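You operate a simulated robot arm through the tools that you are given. There is no shell and no other tool. Be economical: measure what you need, move in short steps, check, and stop when the job is done.

You are at the controls of a simulated robot arm. One attempt, no reset.

TASK
Put one of the tall posts from the yellow table on the white kiln disc.

Only the result counts: the job must be done as asked and must still hold three seconds after the hand-in. Knocking over, shifting, dropping, spilling or breaking anything else fails it.

THE ROBOT
A 7-joint arm with a two-finger parallel gripper, fixed in place. Base frame: the origin is at the foot of the arm, x ahead of it, y to its left, z up; the work surface is at about z = -1. Units: mm, degrees, N and s.
With the tool pointing down near the work surface it reaches from about 240 to 620 mm from the base axis. Its first joint turns from -66.0 to 66.0 degrees. Payload 2.6 kg.
The TCP is the grasp point between the finger pads, 30 mm short of the fingertips. In the tool frame z runs along the fingers and y along their closing line. The gripper opens to 94 mm. The fingers are 28 mm wide and 10 mm thick; the gripper's body (50 by 96 mm) begins 55 mm behind the TCP.
Orientation is that of the tool frame in the base frame, as a unit quaternion [x, y, z, w]. With the fingers straight down and closing along the base's y, the tool's x points along the base's -x, its y along +y and its z along -z.

THE INTERFACE
- The arm moves only by the tool servo_tool. Its argument "increments" is a list of rows, each an object of numbers (a shift or turn left out is 0, a gripper value left out holds the last): "hand": the closure in counts, from 0 (fully open) to 255 (shut); "x", "y", "z": the shift along the base's x, y, z in mm; "spin": the turn about the base's z in degrees. In form: [{"hand": .., "x": .., "y": .., "z": .., "spin": ..}, ...]. A call has 1 to 10 rows; each row is the pose to reach, as a shift and turn from the pose commanded when the call began. Each row takes 0.2 s and may step no farther than 50 mm and 8.6 degrees from the row before; otherwise, or with a gripper value out of range, the whole call is refused. Where a pose cannot be reached the arm comes as near as it can. A force on the tool above 40 N (or 10 N above the force at the start of the call, whichever is more), or a blocked arm, ends the call early, and 0.2 s more pass. Each finger travels about 72 mm/s and halts on what it meets, pressing with about 43 N; the grip force reading is that of the motor and also rises with nothing between the fingers. The clock runs only during rows and for 0.2 s after the last one: add rows that repeat a pose to give the fingers time. The reply holds the time, the measured pose of the TCP, the force on the tool along the base axes, the opening and the grip force, in the units named above and with some noise, and new pictures: "show" is both (left out), scene, wrist or none.
- Cameras (640 x 400 px; columns grow to the right, rows downward): "scene" is fixed at [33.9, 460.3, 556.8]; the picture's right is [-0.63, -0.78, 0.00], its down [-0.57, 0.46, -0.68] and it looks along [0.53, -0.43, -0.73] (base axes); focal length 358 px, centre (320, 200). "wrist" rides on the gripper at [-37, 0, -58] in the tool frame; the picture's right is [0.00, -1.00, 0.00], its down [0.97, 0.00, -0.24] and it looks along [0.24, 0.00, 0.97] (tool axes); focal length 218 px, centre (320, 200).
- probe_pixels(camera, pixels): there is no depth. For up to 12 entries [column, row, z] of the newest picture of that camera ("zoom" is the newest enlarged one), the place [x, y] in the base frame at which the ray of that pixel passes the height z, good to about 3 mm, but the place of the scene camera against the robot may be out by one fixed shift of up to 25 mm in any direction. It takes no simulated time.
- close_up(camera, box): a new picture of the part [left, top, right, bottom] of that camera's present view, enlarged. It takes no simulated time.
- job_done(): hands the job in; it is judged then, once.

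Go step by step. Measure first, check grasps and placings, and put right what went wrong. The budget is 60 turns and 120 pictures, counting those below and the enlarged ones. Unless the task says otherwise, let go and move clear before handing in, and close with one line.

The tools are called as a command line: name --argument value ..., lists and objects as JSON in quotes. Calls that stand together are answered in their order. servo_tool: Moves the arm, as the interface text tells. Its arguments: {"type":"object","properties":{"increments":{"type":"array","items":{"type":"object","properties":{"hand":{"type":"number"},"x":{"type":"number"},"y":{"type":"number"},"z":{"type":"number"},"spin":{"type":"number"}}}},"show":{"type":"string","enum":["both","scene","wrist","none"]}},"required":["increments"]} The other tools are called the same way: probe_pixels (camera, pixels) gives the place at which the rays of pixels pass given heights; close_up (camera, box) takes an enlarged picture of a part of a camera's view; job_done () hands the job in.

At the start:

```text
time_s: 0.0
position: [299.4, 266.4, 290.7]
tcp_rot: [0.0, 1.0, 0.0, 0.0]
ft_force: [0.2, 0.6, -0.5]
grip_width: 94.0
finger_force: 0.1
```

scene: 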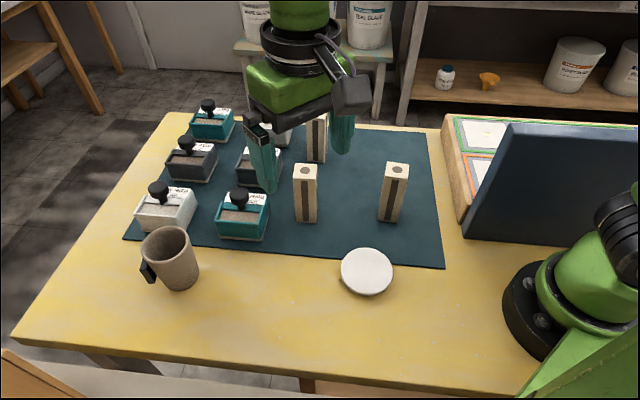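
wrist: 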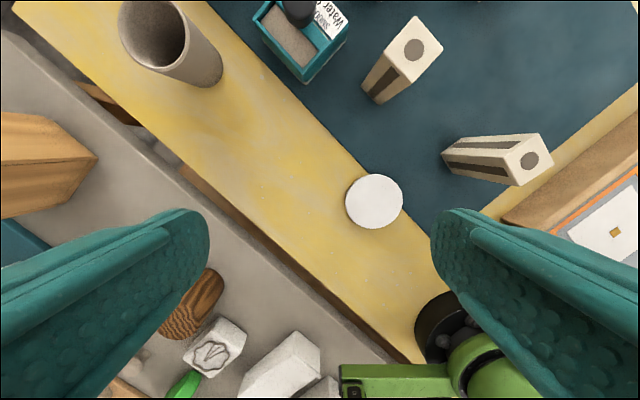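

The scene shows three posts (tops near (305,170), (395,168), (317,118)) and the disc at (366,271). I'll measure the posts and disc from both cameras.

probe_pixels --camera "wrist" --pixels '[[374, 202, 0], [346, 202, 0], [403, 202, 0], [374, 174, 0], [374, 229, 0], [362, 88, 0], [381, 104, 0], [443, 155, 0], [447, 172, 0], [417, 49, 100], [530, 160, 100], [530, 160, 80]]'

probe_pixels --camera "scene" --pixels '[[366, 271, 0], [296, 221, 0], [315, 222, 0], [379, 218, 0], [400, 222, 0], [305, 170, 80], [305, 170, 100], [396, 169, 80], [396, 169, 100], [310, 160, 0], [325, 162, 0], [317, 118, 80]]'

close_up --camera "wrist" --box '[330, 0, 590, 240]'

close_up --camera "scene" --box '[240, 90, 460, 310]'

```text
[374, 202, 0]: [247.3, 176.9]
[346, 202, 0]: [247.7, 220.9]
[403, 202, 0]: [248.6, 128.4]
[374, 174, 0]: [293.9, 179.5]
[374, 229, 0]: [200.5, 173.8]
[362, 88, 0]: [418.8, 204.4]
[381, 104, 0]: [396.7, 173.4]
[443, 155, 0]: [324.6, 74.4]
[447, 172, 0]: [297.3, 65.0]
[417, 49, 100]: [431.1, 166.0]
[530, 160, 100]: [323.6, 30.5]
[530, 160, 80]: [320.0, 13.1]
```

```text
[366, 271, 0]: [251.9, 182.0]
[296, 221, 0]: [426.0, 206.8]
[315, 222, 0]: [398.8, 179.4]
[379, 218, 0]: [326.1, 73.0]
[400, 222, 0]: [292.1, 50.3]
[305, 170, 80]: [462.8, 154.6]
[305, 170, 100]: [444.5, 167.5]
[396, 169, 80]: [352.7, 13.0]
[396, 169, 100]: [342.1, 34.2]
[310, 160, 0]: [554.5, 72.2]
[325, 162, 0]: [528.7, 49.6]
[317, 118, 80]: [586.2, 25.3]
```

```text
1.67 times, centred on (460, 120) of wrist
```

zoom: 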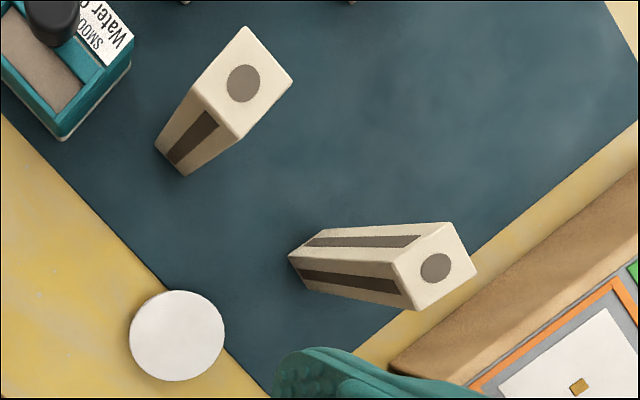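

```text
1.82 times, centred on (350, 200) of scene
```

zoom: 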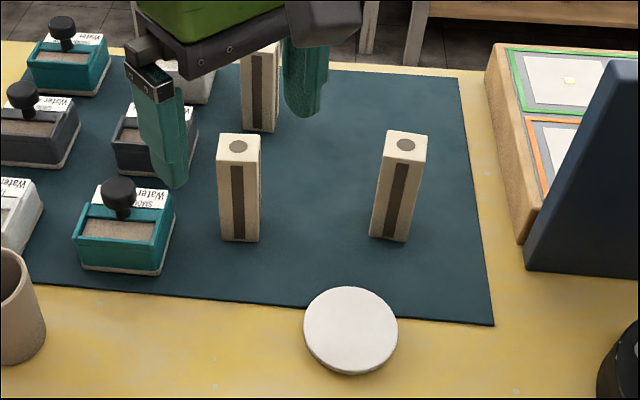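

The disc is near (247,177), about 92 mm wide. Post B stands near (318,55) in the open, so I'll use it. Next I probe its corners for height and orientation.

probe_pixels --camera "wrist" --pixels '[[502, 159.6, 120], [539.2, 133.2, 120], [554.2, 162.6, 120], [516.4, 186, 120], [441.4, 154.2, 0], [449.8, 174, 0], [374, 202, 15], [530, 160, 110], [530, 160, 130]]'

probe_pixels --camera "scene" --pixels '[[396, 169, 120], [396, 169, 130], [366, 271, 15]]'

servo_tool --increments '[{"y": -40}, {"y": -80}, {"y": -120}, {"y": -160}, {"y": -200}, {"y": -200}]'

```text
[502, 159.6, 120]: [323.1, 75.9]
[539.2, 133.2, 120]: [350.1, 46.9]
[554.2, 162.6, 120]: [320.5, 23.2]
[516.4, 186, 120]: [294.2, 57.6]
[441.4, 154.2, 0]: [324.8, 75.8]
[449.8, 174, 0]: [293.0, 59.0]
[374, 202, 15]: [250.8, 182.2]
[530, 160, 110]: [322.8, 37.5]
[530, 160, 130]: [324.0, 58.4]
```

```text
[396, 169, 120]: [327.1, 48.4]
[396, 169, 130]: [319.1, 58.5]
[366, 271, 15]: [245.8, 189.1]
```

```text
time_s: 1.4
position: [298.4, 62.9, 289.1]
tcp_rot: [0.0, 1.0, 0.001, 0.001]
ft_force: [0.0, -0.4, -0.3]
grip_width: 93.9
finger_force: 0.1
```

scene: 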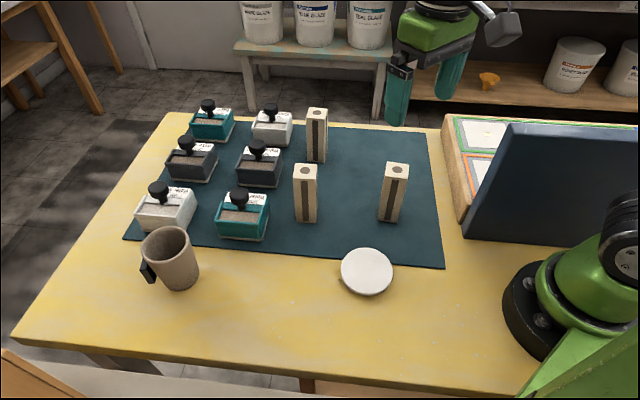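
wrist: 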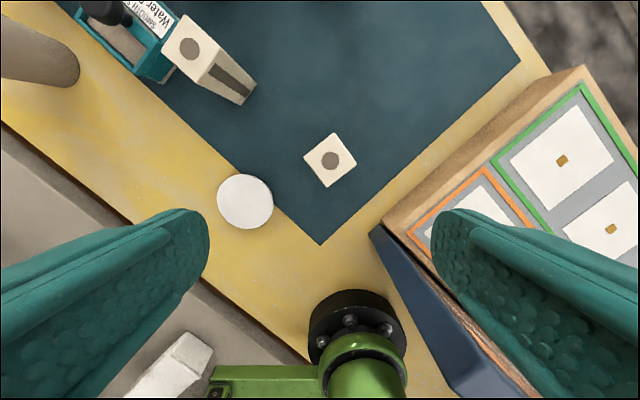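

The post is about 120 mm tall and stands at about (322,51), rotated roughly 35–45°. I'll zoom in the wrist view for exact corners.

close_up --camera "wrist" --box '[280, 120, 380, 200]'

close_up --camera "scene" --box '[330, 150, 440, 310]'

probe_pixels --camera "wrist" --pixels '[[245, 201, 0], [245, 201, 10], [430, 215, 40], [371, 231, 80], [384, 222, 0]]'

```text
5.00 times, centred on (330, 160) of wrist
```

zoom: 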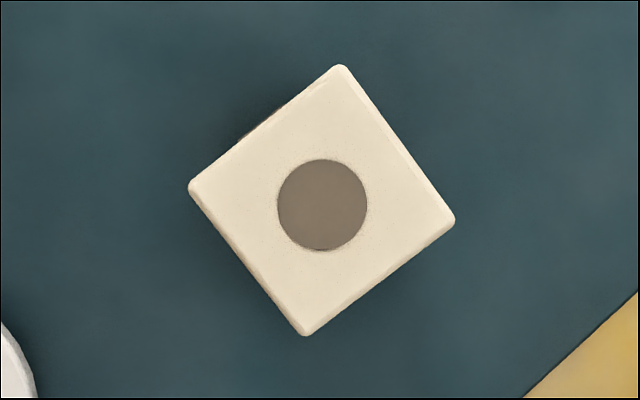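

```text
2.50 times, centred on (385, 230) of scene
```

zoom: 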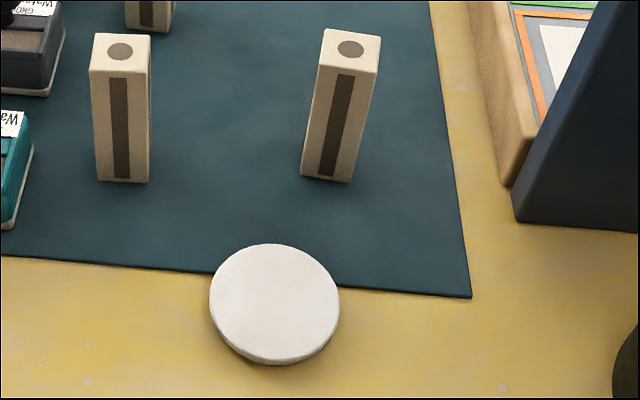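

```text
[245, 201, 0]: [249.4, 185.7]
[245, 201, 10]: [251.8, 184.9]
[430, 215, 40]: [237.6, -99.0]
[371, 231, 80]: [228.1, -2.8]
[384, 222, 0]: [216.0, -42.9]
```

I'll convert the post's top corners from the zoom (190,187), (340,66), (455,220), (305,335) into base coordinates.

probe_pixels --camera "wrist" --pixels '[[304, 157.4, 120], [334, 133.2, 120], [357, 164, 120], [327, 187, 120], [330.4, 161, 120], [380, 228, 80], [400, 260, 100], [455, 365, 150]]'

close_up --camera "wrist" --box '[320, 60, 640, 400]'

```text
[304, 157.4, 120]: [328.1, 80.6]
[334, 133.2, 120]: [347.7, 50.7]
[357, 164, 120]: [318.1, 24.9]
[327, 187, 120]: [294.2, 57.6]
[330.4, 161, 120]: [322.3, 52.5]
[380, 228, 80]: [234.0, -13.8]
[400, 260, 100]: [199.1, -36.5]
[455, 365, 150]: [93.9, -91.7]
```

```text
1.18 times, centred on (480, 230) of wrist
```

zoom: 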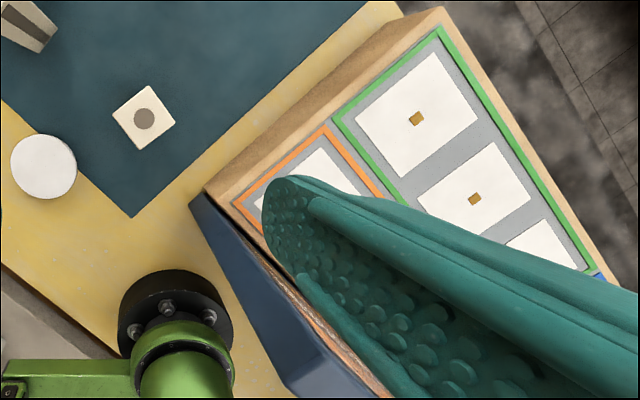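

The post centre is (322,52), its sides are about 39 mm, and its edges lie at 36°/-54°. I'll spin +36° above it and descend to z≈190, fingertips still above the top, then check.

servo_tool --increments '[{"x": 5, "y": -2, "spin": 7.2}, {"x": 10, "y": -5, "spin": 14.4}, {"x": 15, "y": -8, "spin": 21.6}, {"x": 20, "y": -11, "spin": 28.8}, {"x": 23, "y": -12, "spin": 36}, {"x": 23, "y": -12, "z": -35, "spin": 36}, {"x": 23, "y": -12, "z": -70, "spin": 36}, {"x": 23, "y": -12, "z": -100, "spin": 36}, {"x": 23, "y": -12, "z": -100, "spin": 36}]'

```text
time_s: 3.4
position: [323.9, 53.2, 192.5]
tcp_rot: [-0.309, 0.951, 0.0, 0.0]
ft_force: [-0.4, 0.7, -0.2]
grip_width: 94.2
finger_force: 0.0
```

scene: 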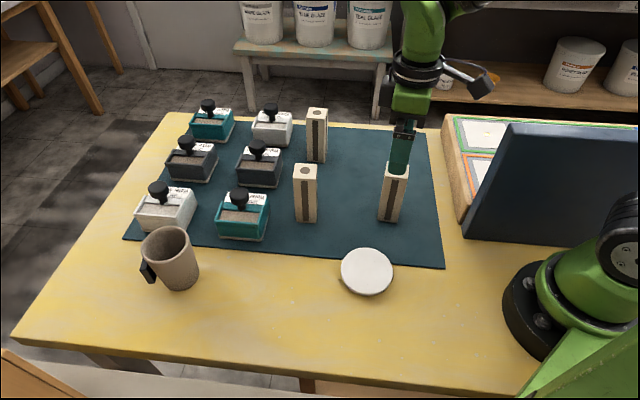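
wrist: 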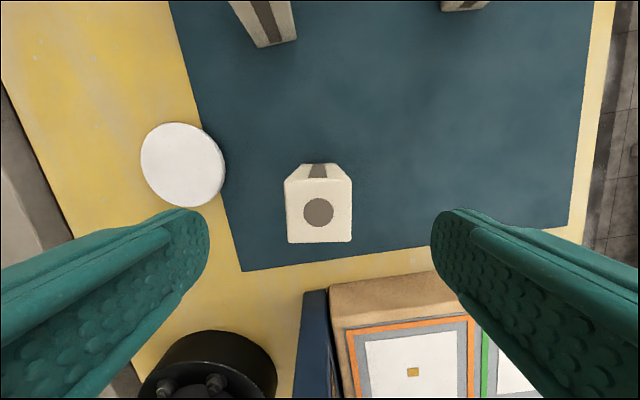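

The post is square in the view, with its top dot at (319,212). I'll check its centre and the disc from here.

probe_pixels --camera "wrist" --pixels '[[319, 212, 120], [286, 181, 120], [353, 181, 120], [288, 242, 120], [352, 242, 120], [182, 166, 0], [182, 166, 10], [182, 166, 20]]'

close_up --camera "wrist" --box '[120, 100, 380, 260]'

```text
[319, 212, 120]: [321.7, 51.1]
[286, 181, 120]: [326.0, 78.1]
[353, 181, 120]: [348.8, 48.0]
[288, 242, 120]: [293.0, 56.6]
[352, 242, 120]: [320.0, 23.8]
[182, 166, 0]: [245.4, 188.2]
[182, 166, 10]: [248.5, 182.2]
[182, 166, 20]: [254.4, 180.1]
```

```text
2.46 times, centred on (250, 180) of wrist
```

zoom: 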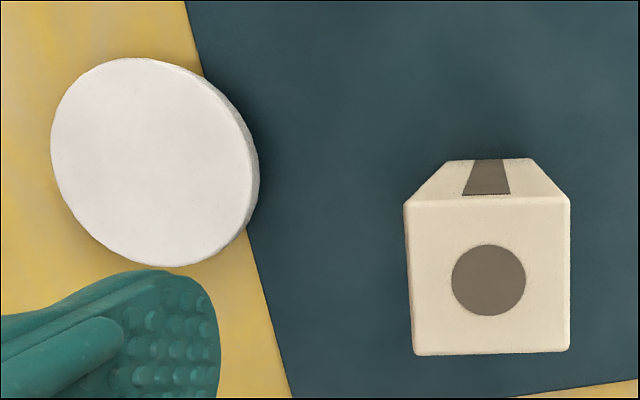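

The centre is (321.7,51.1), so only a small shift of about -2 mm each way is needed. I'll descend to TCP z≈82 and look before closing.

servo_tool --increments '[{"x": -2, "y": -2, "z": -30}, {"x": -2, "y": -2, "z": -60}, {"x": -2, "y": -2, "z": -85}, {"x": -2, "y": -2, "z": -109}, {"x": -2, "y": -2, "z": -109}]'

```text
time_s: 4.6
position: [321.8, 51.1, 80.7]
tcp_rot: [-0.308, 0.951, 0.0, 0.001]
ft_force: [0.2, -0.4, -0.3]
grip_width: 94.1
finger_force: 0.2
```

scene: 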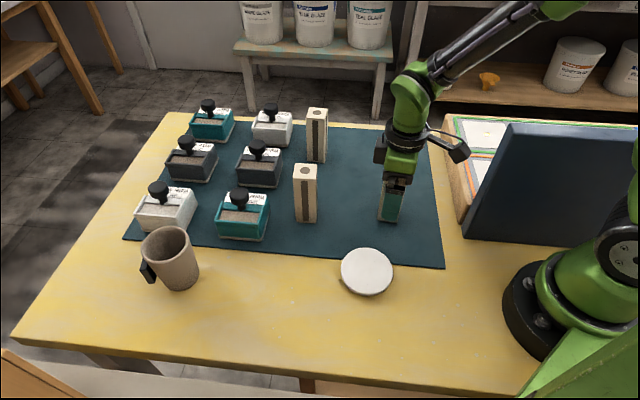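
wrist: 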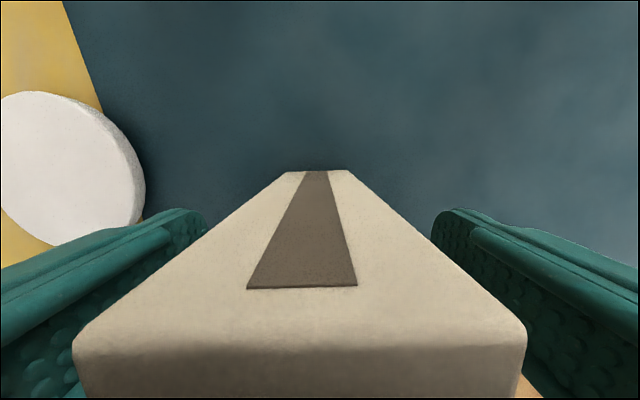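

The post stands centred between the fingers, so I'll close on it.

servo_tool --increments '[{"hand": 100}, {"hand": 150}, {"hand": 200}, {"hand": 255}, {"hand": 255}, {"hand": 255}]' --show "wrist"

```text
time_s: 6.0
position: [320.0, 50.5, 81.7]
tcp_rot: [-0.309, 0.951, 0.0, 0.0]
ft_force: [-1.1, 1.5, 0.4]
grip_width: 44.2
finger_force: 42.9
```

wrist: 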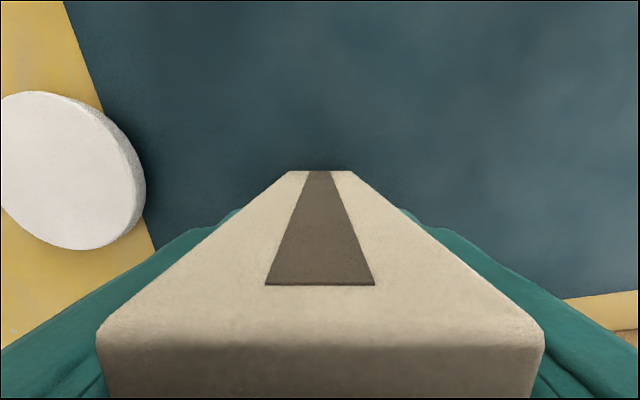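

It's gripped at 44 mm and 43 N. I'll lift straight up.

servo_tool --increments '[{"z": 10}, {"z": 25}, {"z": 50}, {"z": 75}, {"z": 90}, {"z": 90}]'

```text
time_s: 7.4
position: [320.8, 51.8, 171.4]
tcp_rot: [-0.309, 0.951, 0.0, 0.0]
ft_force: [-0.4, -0.2, -2.9]
grip_width: 44.2
finger_force: 43.1
```

scene: 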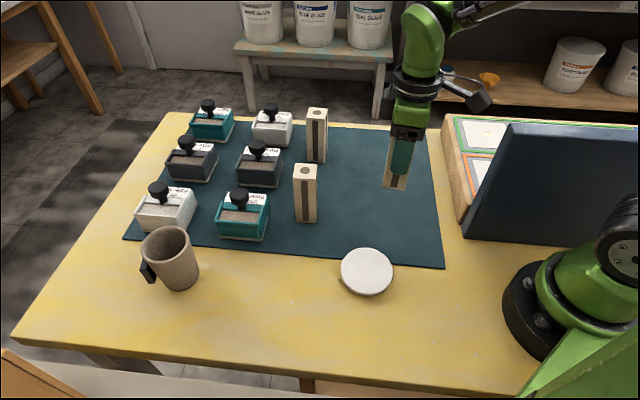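
wrist: 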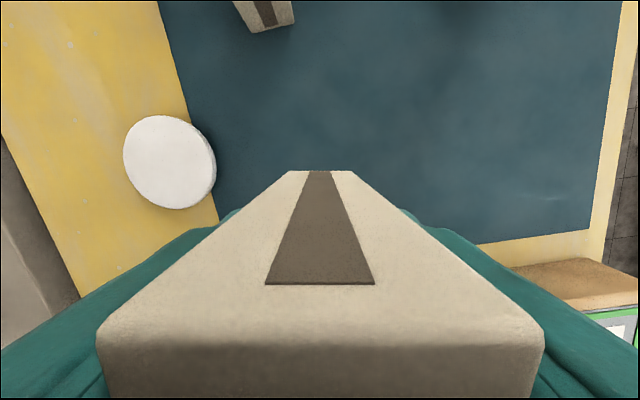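

The lift is clean. The three disc sightings agree on a centre near (251,181) and a top near z≈10–15; I'll carry the post over it at this height.

probe_pixels --camera "wrist" --pixels '[[167, 162, 0], [167, 162, 12], [124, 160, 12], [211, 165, 12], [165, 116, 12], [170, 208, 12]]'

servo_tool --increments '[{"x": -12, "y": 22}, {"x": -24, "y": 44}, {"x": -36, "y": 66}, {"x": -48, "y": 88}, {"x": -60, "y": 110}, {"x": -70, "y": 129}, {"x": -70, "y": 129}]'

```text
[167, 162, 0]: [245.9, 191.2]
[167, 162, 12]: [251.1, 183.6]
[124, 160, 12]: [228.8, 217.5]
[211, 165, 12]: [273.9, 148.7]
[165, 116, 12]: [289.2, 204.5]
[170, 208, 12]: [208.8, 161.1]
```

```text
time_s: 9.0
position: [250.2, 181.3, 170.4]
tcp_rot: [-0.309, 0.951, 0.0, 0.0]
ft_force: [-0.3, 0.1, -3.0]
grip_width: 44.0
finger_force: 43.5
```

scene: 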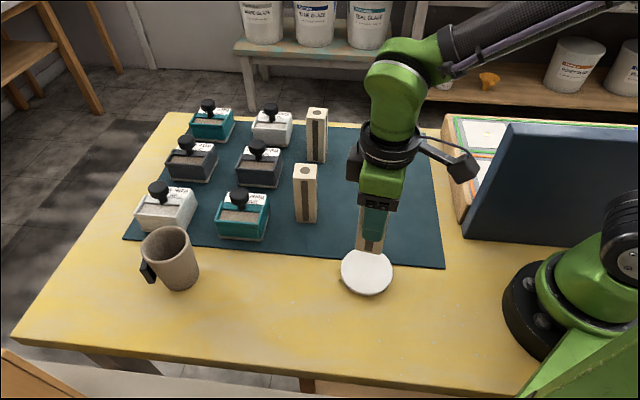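
wrist: 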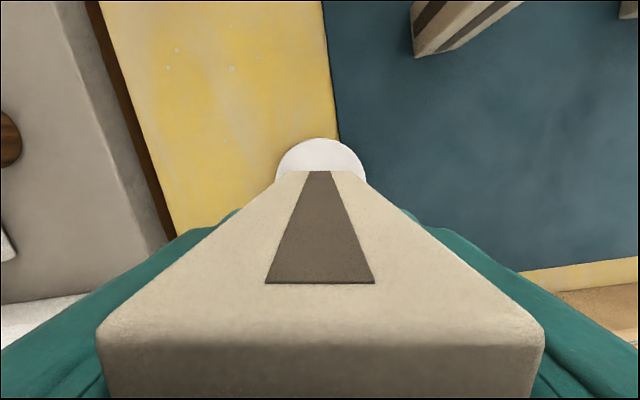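

The post is over the disc, its visible rim centred at column 321. I'll lower it to about 15 mm above the disc and check.

servo_tool --increments '[{"x": 1, "y": 1, "z": -20}, {"x": 1, "y": 1, "z": -40}, {"x": 1, "y": 1, "z": -58}, {"x": 1, "y": 1, "z": -58}]'

close_up --camera "scene" --box '[310, 190, 430, 310]'

```text
time_s: 10.0
position: [250.9, 181.8, 113.1]
tcp_rot: [-0.309, 0.951, 0.0, 0.0]
ft_force: [-0.2, -0.8, -2.4]
grip_width: 44.2
finger_force: 43.3
```

scene: 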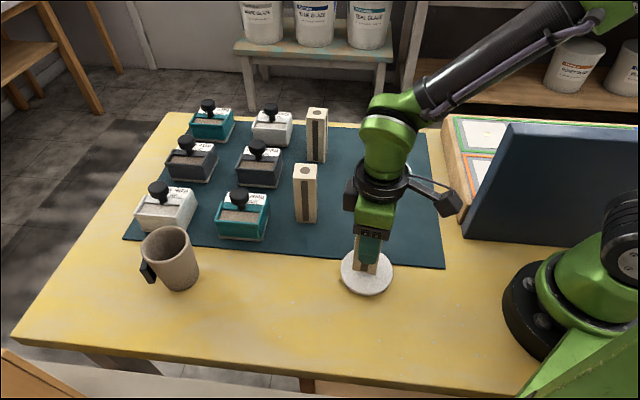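
wrist: 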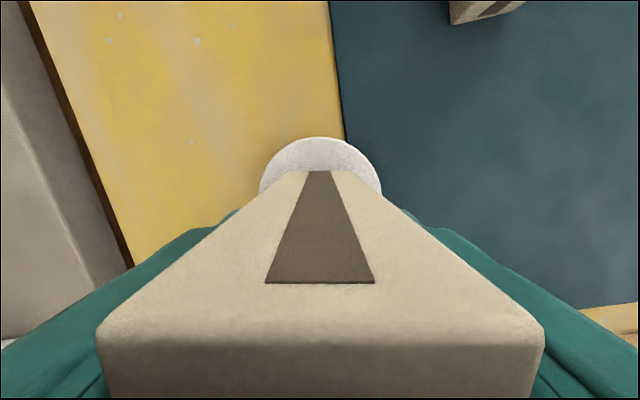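

```text
3.33 times, centred on (370, 250) of scene
```

zoom: 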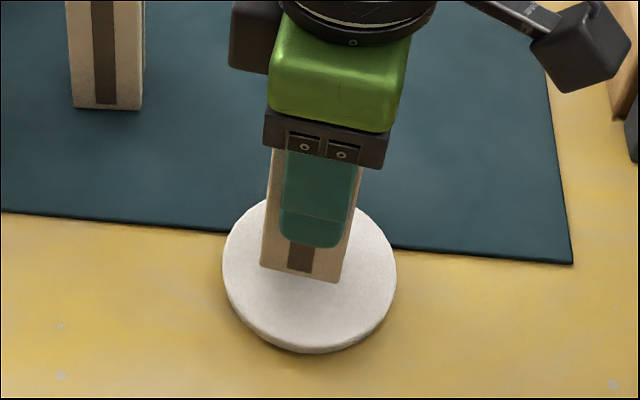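

It's centred laterally. I'll lower in small steps, watching the force.

servo_tool --increments '[{"z": -6}, {"z": -12}, {"z": -14}, {"z": -14}]' --show "wrist"

close_up --camera "scene" --box '[310, 190, 430, 310]'

```text
time_s: 11.0
position: [251.5, 182.7, 99.9]
tcp_rot: [-0.309, 0.951, 0.001, 0.0]
ft_force: [0.1, 0.7, -2.5]
grip_width: 43.9
finger_force: 43.2
```

wrist: 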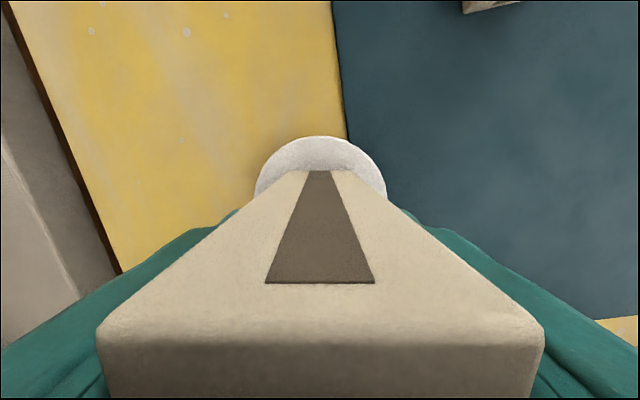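

```text
3.33 times, centred on (370, 250) of scene
```

zoom: 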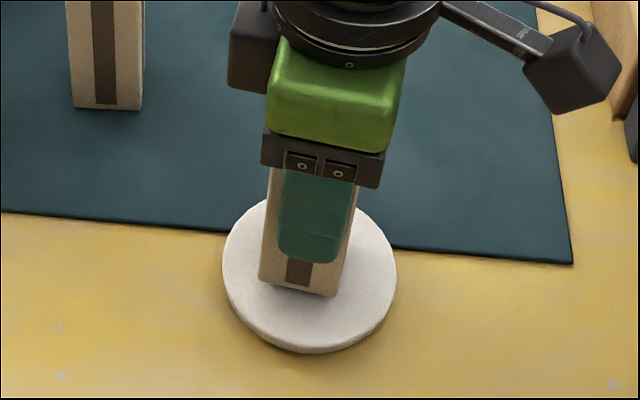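

There's still a small gap and no contact force. I'll continue 2 mm at a time.

servo_tool --increments '[{"z": -1.5}, {"z": -3}, {"z": -3}]' --show "none"

```text
time_s: 11.8
position: [251.2, 182.0, 96.3]
tcp_rot: [-0.309, 0.951, 0.0, 0.0]
ft_force: [-0.5, -1.3, 0.4]
grip_width: 44.1
finger_force: 42.5
```

The z force rose from -2.5 to 0.4 N, possibly first contact. I'll go 1 mm more.

servo_tool --increments '[{"z": -1}, {"z": -1}]' --show "none"

close_up --camera "scene" --box '[330, 210, 410, 300]'

```text
time_s: 12.4
position: [252.6, 180.9, 96.1]
tcp_rot: [-0.309, 0.951, 0.001, 0.001]
ft_force: [-3.0, -1.4, 17.2]
grip_width: 44.2
finger_force: 43.3
```

```text
4.44 times, centred on (370, 255) of scene
```

zoom: 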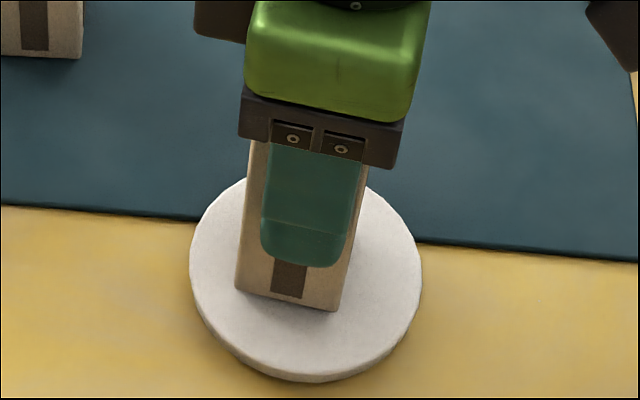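

The post is firmly seated at 17 N, well inside the rim. I'll ease up 0.8 mm and open gradually.

servo_tool --increments '[{"z": 0.8, "hand": 255}, {"z": 0.8, "hand": 120}, {"z": 0.8, "hand": 80}, {"z": 0.8, "hand": 40}, {"z": 0.8, "hand": 0}, {"z": 0.8, "hand": 0}]'

```text
time_s: 13.8
position: [252.0, 181.2, 96.4]
tcp_rot: [-0.309, 0.951, 0.0, 0.0]
ft_force: [0.1, -0.1, -0.1]
grip_width: 93.8
finger_force: 0.1
```

scene: 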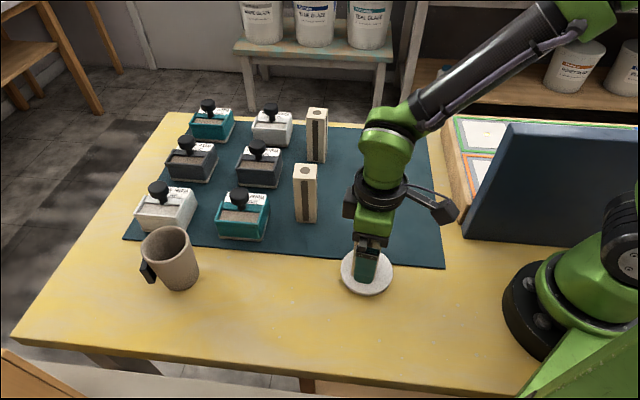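
wrist: 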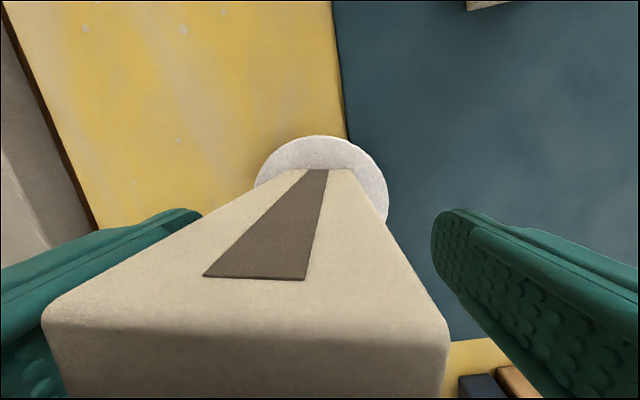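

The post is released, but its top has moved left in the wrist view (top centre at column 245, base at about 328). I'll look closely for a lean or finger contact before moving.

close_up --camera "wrist" --box '[0, 100, 480, 400]'

close_up --camera "scene" --box '[330, 210, 410, 300]'

```text
1.33 times, centred on (240, 250) of wrist
```

zoom: 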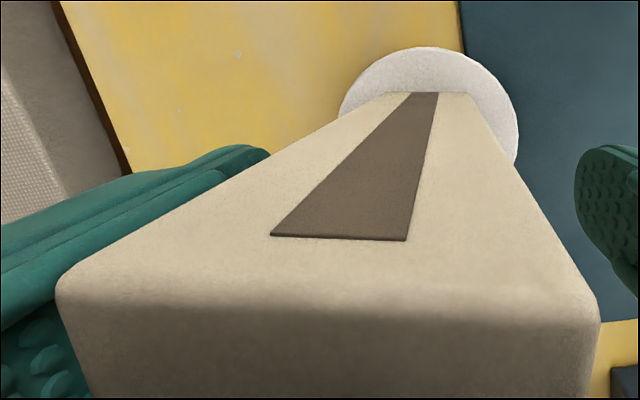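

```text
4.44 times, centred on (370, 255) of scene
```

zoom: 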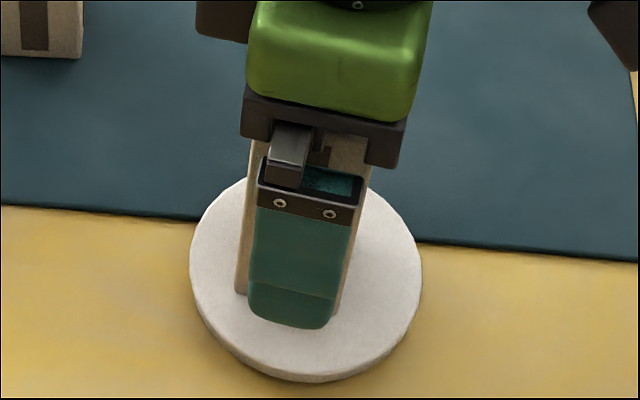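

The post leans a few degrees left (away from the mat edge the disc overlaps). At 94 mm opening the fingers should be clear by about 20 mm. I'll hold still a second to see whether it's static.

servo_tool --increments '[{"z": 0.8}, {"z": 0.8}, {"z": 0.8}, {"z": 0.8}, {"z": 0.8}]' --show "wrist"

```text
time_s: 15.0
position: [252.0, 179.8, 97.3]
tcp_rot: [-0.31, 0.951, -0.001, 0.0]
ft_force: [0.6, 1.0, -0.4]
grip_width: 94.0
finger_force: 0.1
```

wrist: 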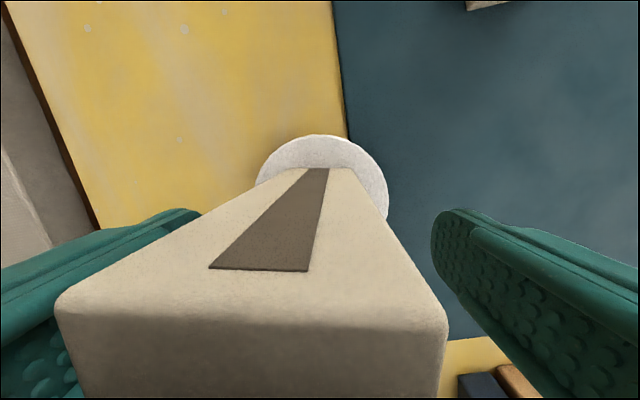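

It's static, and the small change matches the rise of the hand. I'll go straight up, clear of the post top.

servo_tool --increments '[{"z": 10}, {"z": 25}, {"z": 50}, {"z": 80}, {"z": 110}, {"z": 140}, {"z": 140}]'

close_up --camera "scene" --box '[280, 150, 440, 310]'

close_up --camera "wrist" --box '[220, 120, 420, 280]'

```text
time_s: 16.6
position: [252.4, 179.8, 236.7]
tcp_rot: [-0.309, 0.951, 0.0, -0.001]
ft_force: [0.5, 0.0, -0.2]
grip_width: 93.8
finger_force: 0.1
```

scene: 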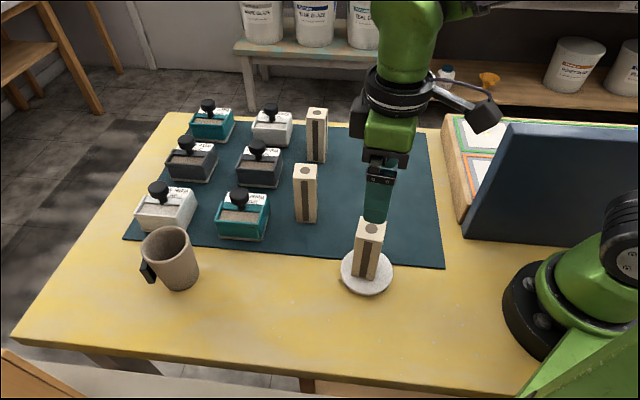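
wrist: 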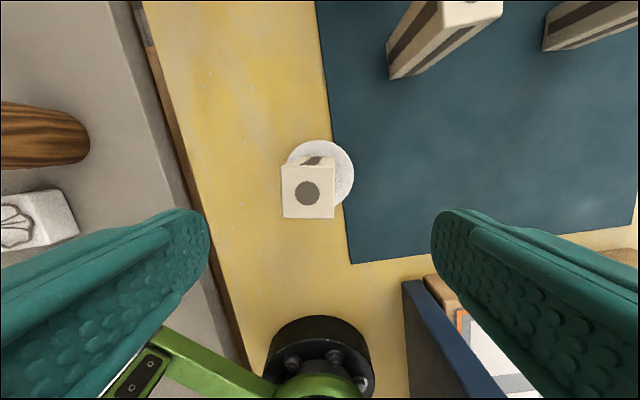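

```text
2.50 times, centred on (360, 230) of scene
```

zoom: 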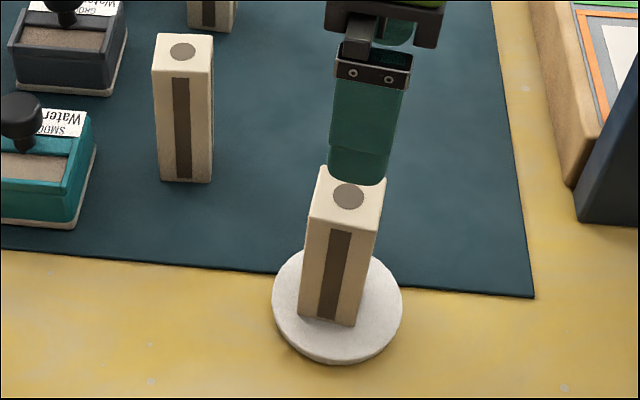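

```text
2.50 times, centred on (320, 200) of wrist
```

zoom: 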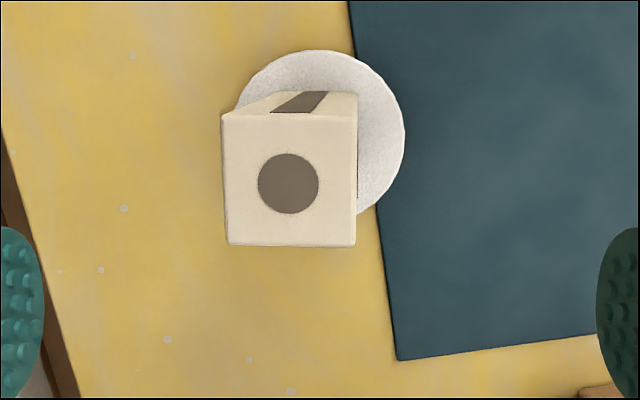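

The post stands centred on the disc with a slight lean of about 4°. The disc outline (columns 341–393, bottom row 296) is unchanged from the start, so it wasn't shifted. I'll move farther clear, let time pass and check that nothing creeps.

servo_tool --increments '[{"z": 30}, {"z": 50}, {"z": 50}, {"z": 50}, {"z": 50}, {"z": 50}, {"z": 50}, {"z": 50}, {"z": 50}, {"z": 50}]'

close_up --camera "scene" --box '[280, 150, 440, 310]'

```text
time_s: 18.8
position: [252.4, 180.5, 287.6]
tcp_rot: [-0.31, 0.951, -0.001, 0.0]
ft_force: [0.4, -1.1, 0.7]
grip_width: 93.7
finger_force: 0.1
```

scene: 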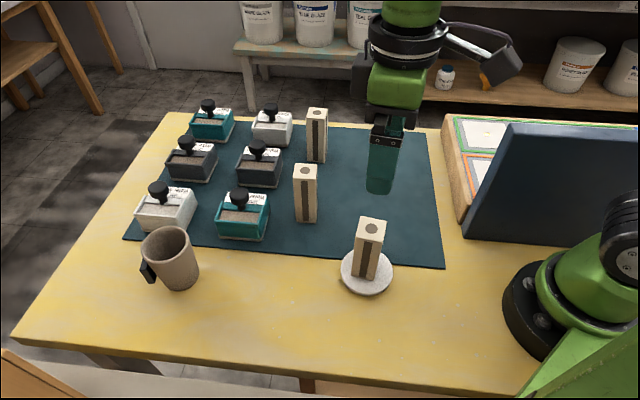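
wrist: 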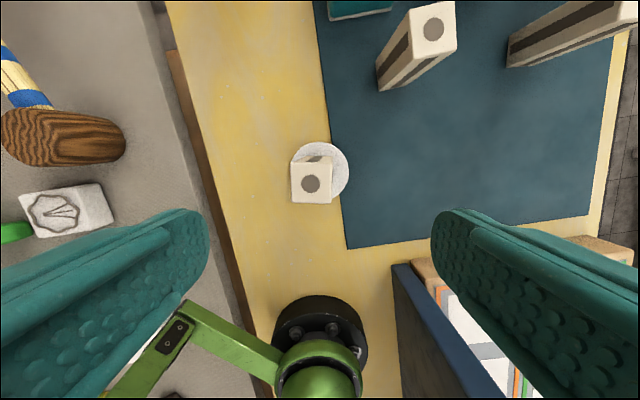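

```text
2.50 times, centred on (360, 230) of scene
```

zoom: 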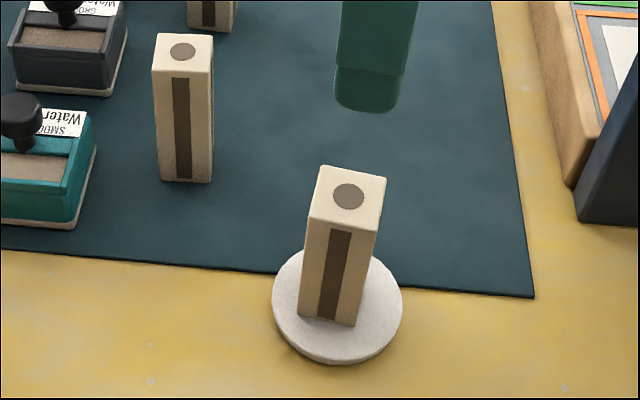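

The post hasn't moved over the last 2 s (zoom top dot still at (348,195)), the disc and the other objects are in place, and the gripper is clear, so I'll hand in.

job_done

```text
The job is handed in.
```

One tall post now stands on the white kiln disc, released and steady, with a slight lean of about 4°; the pictures show nothing else moved.
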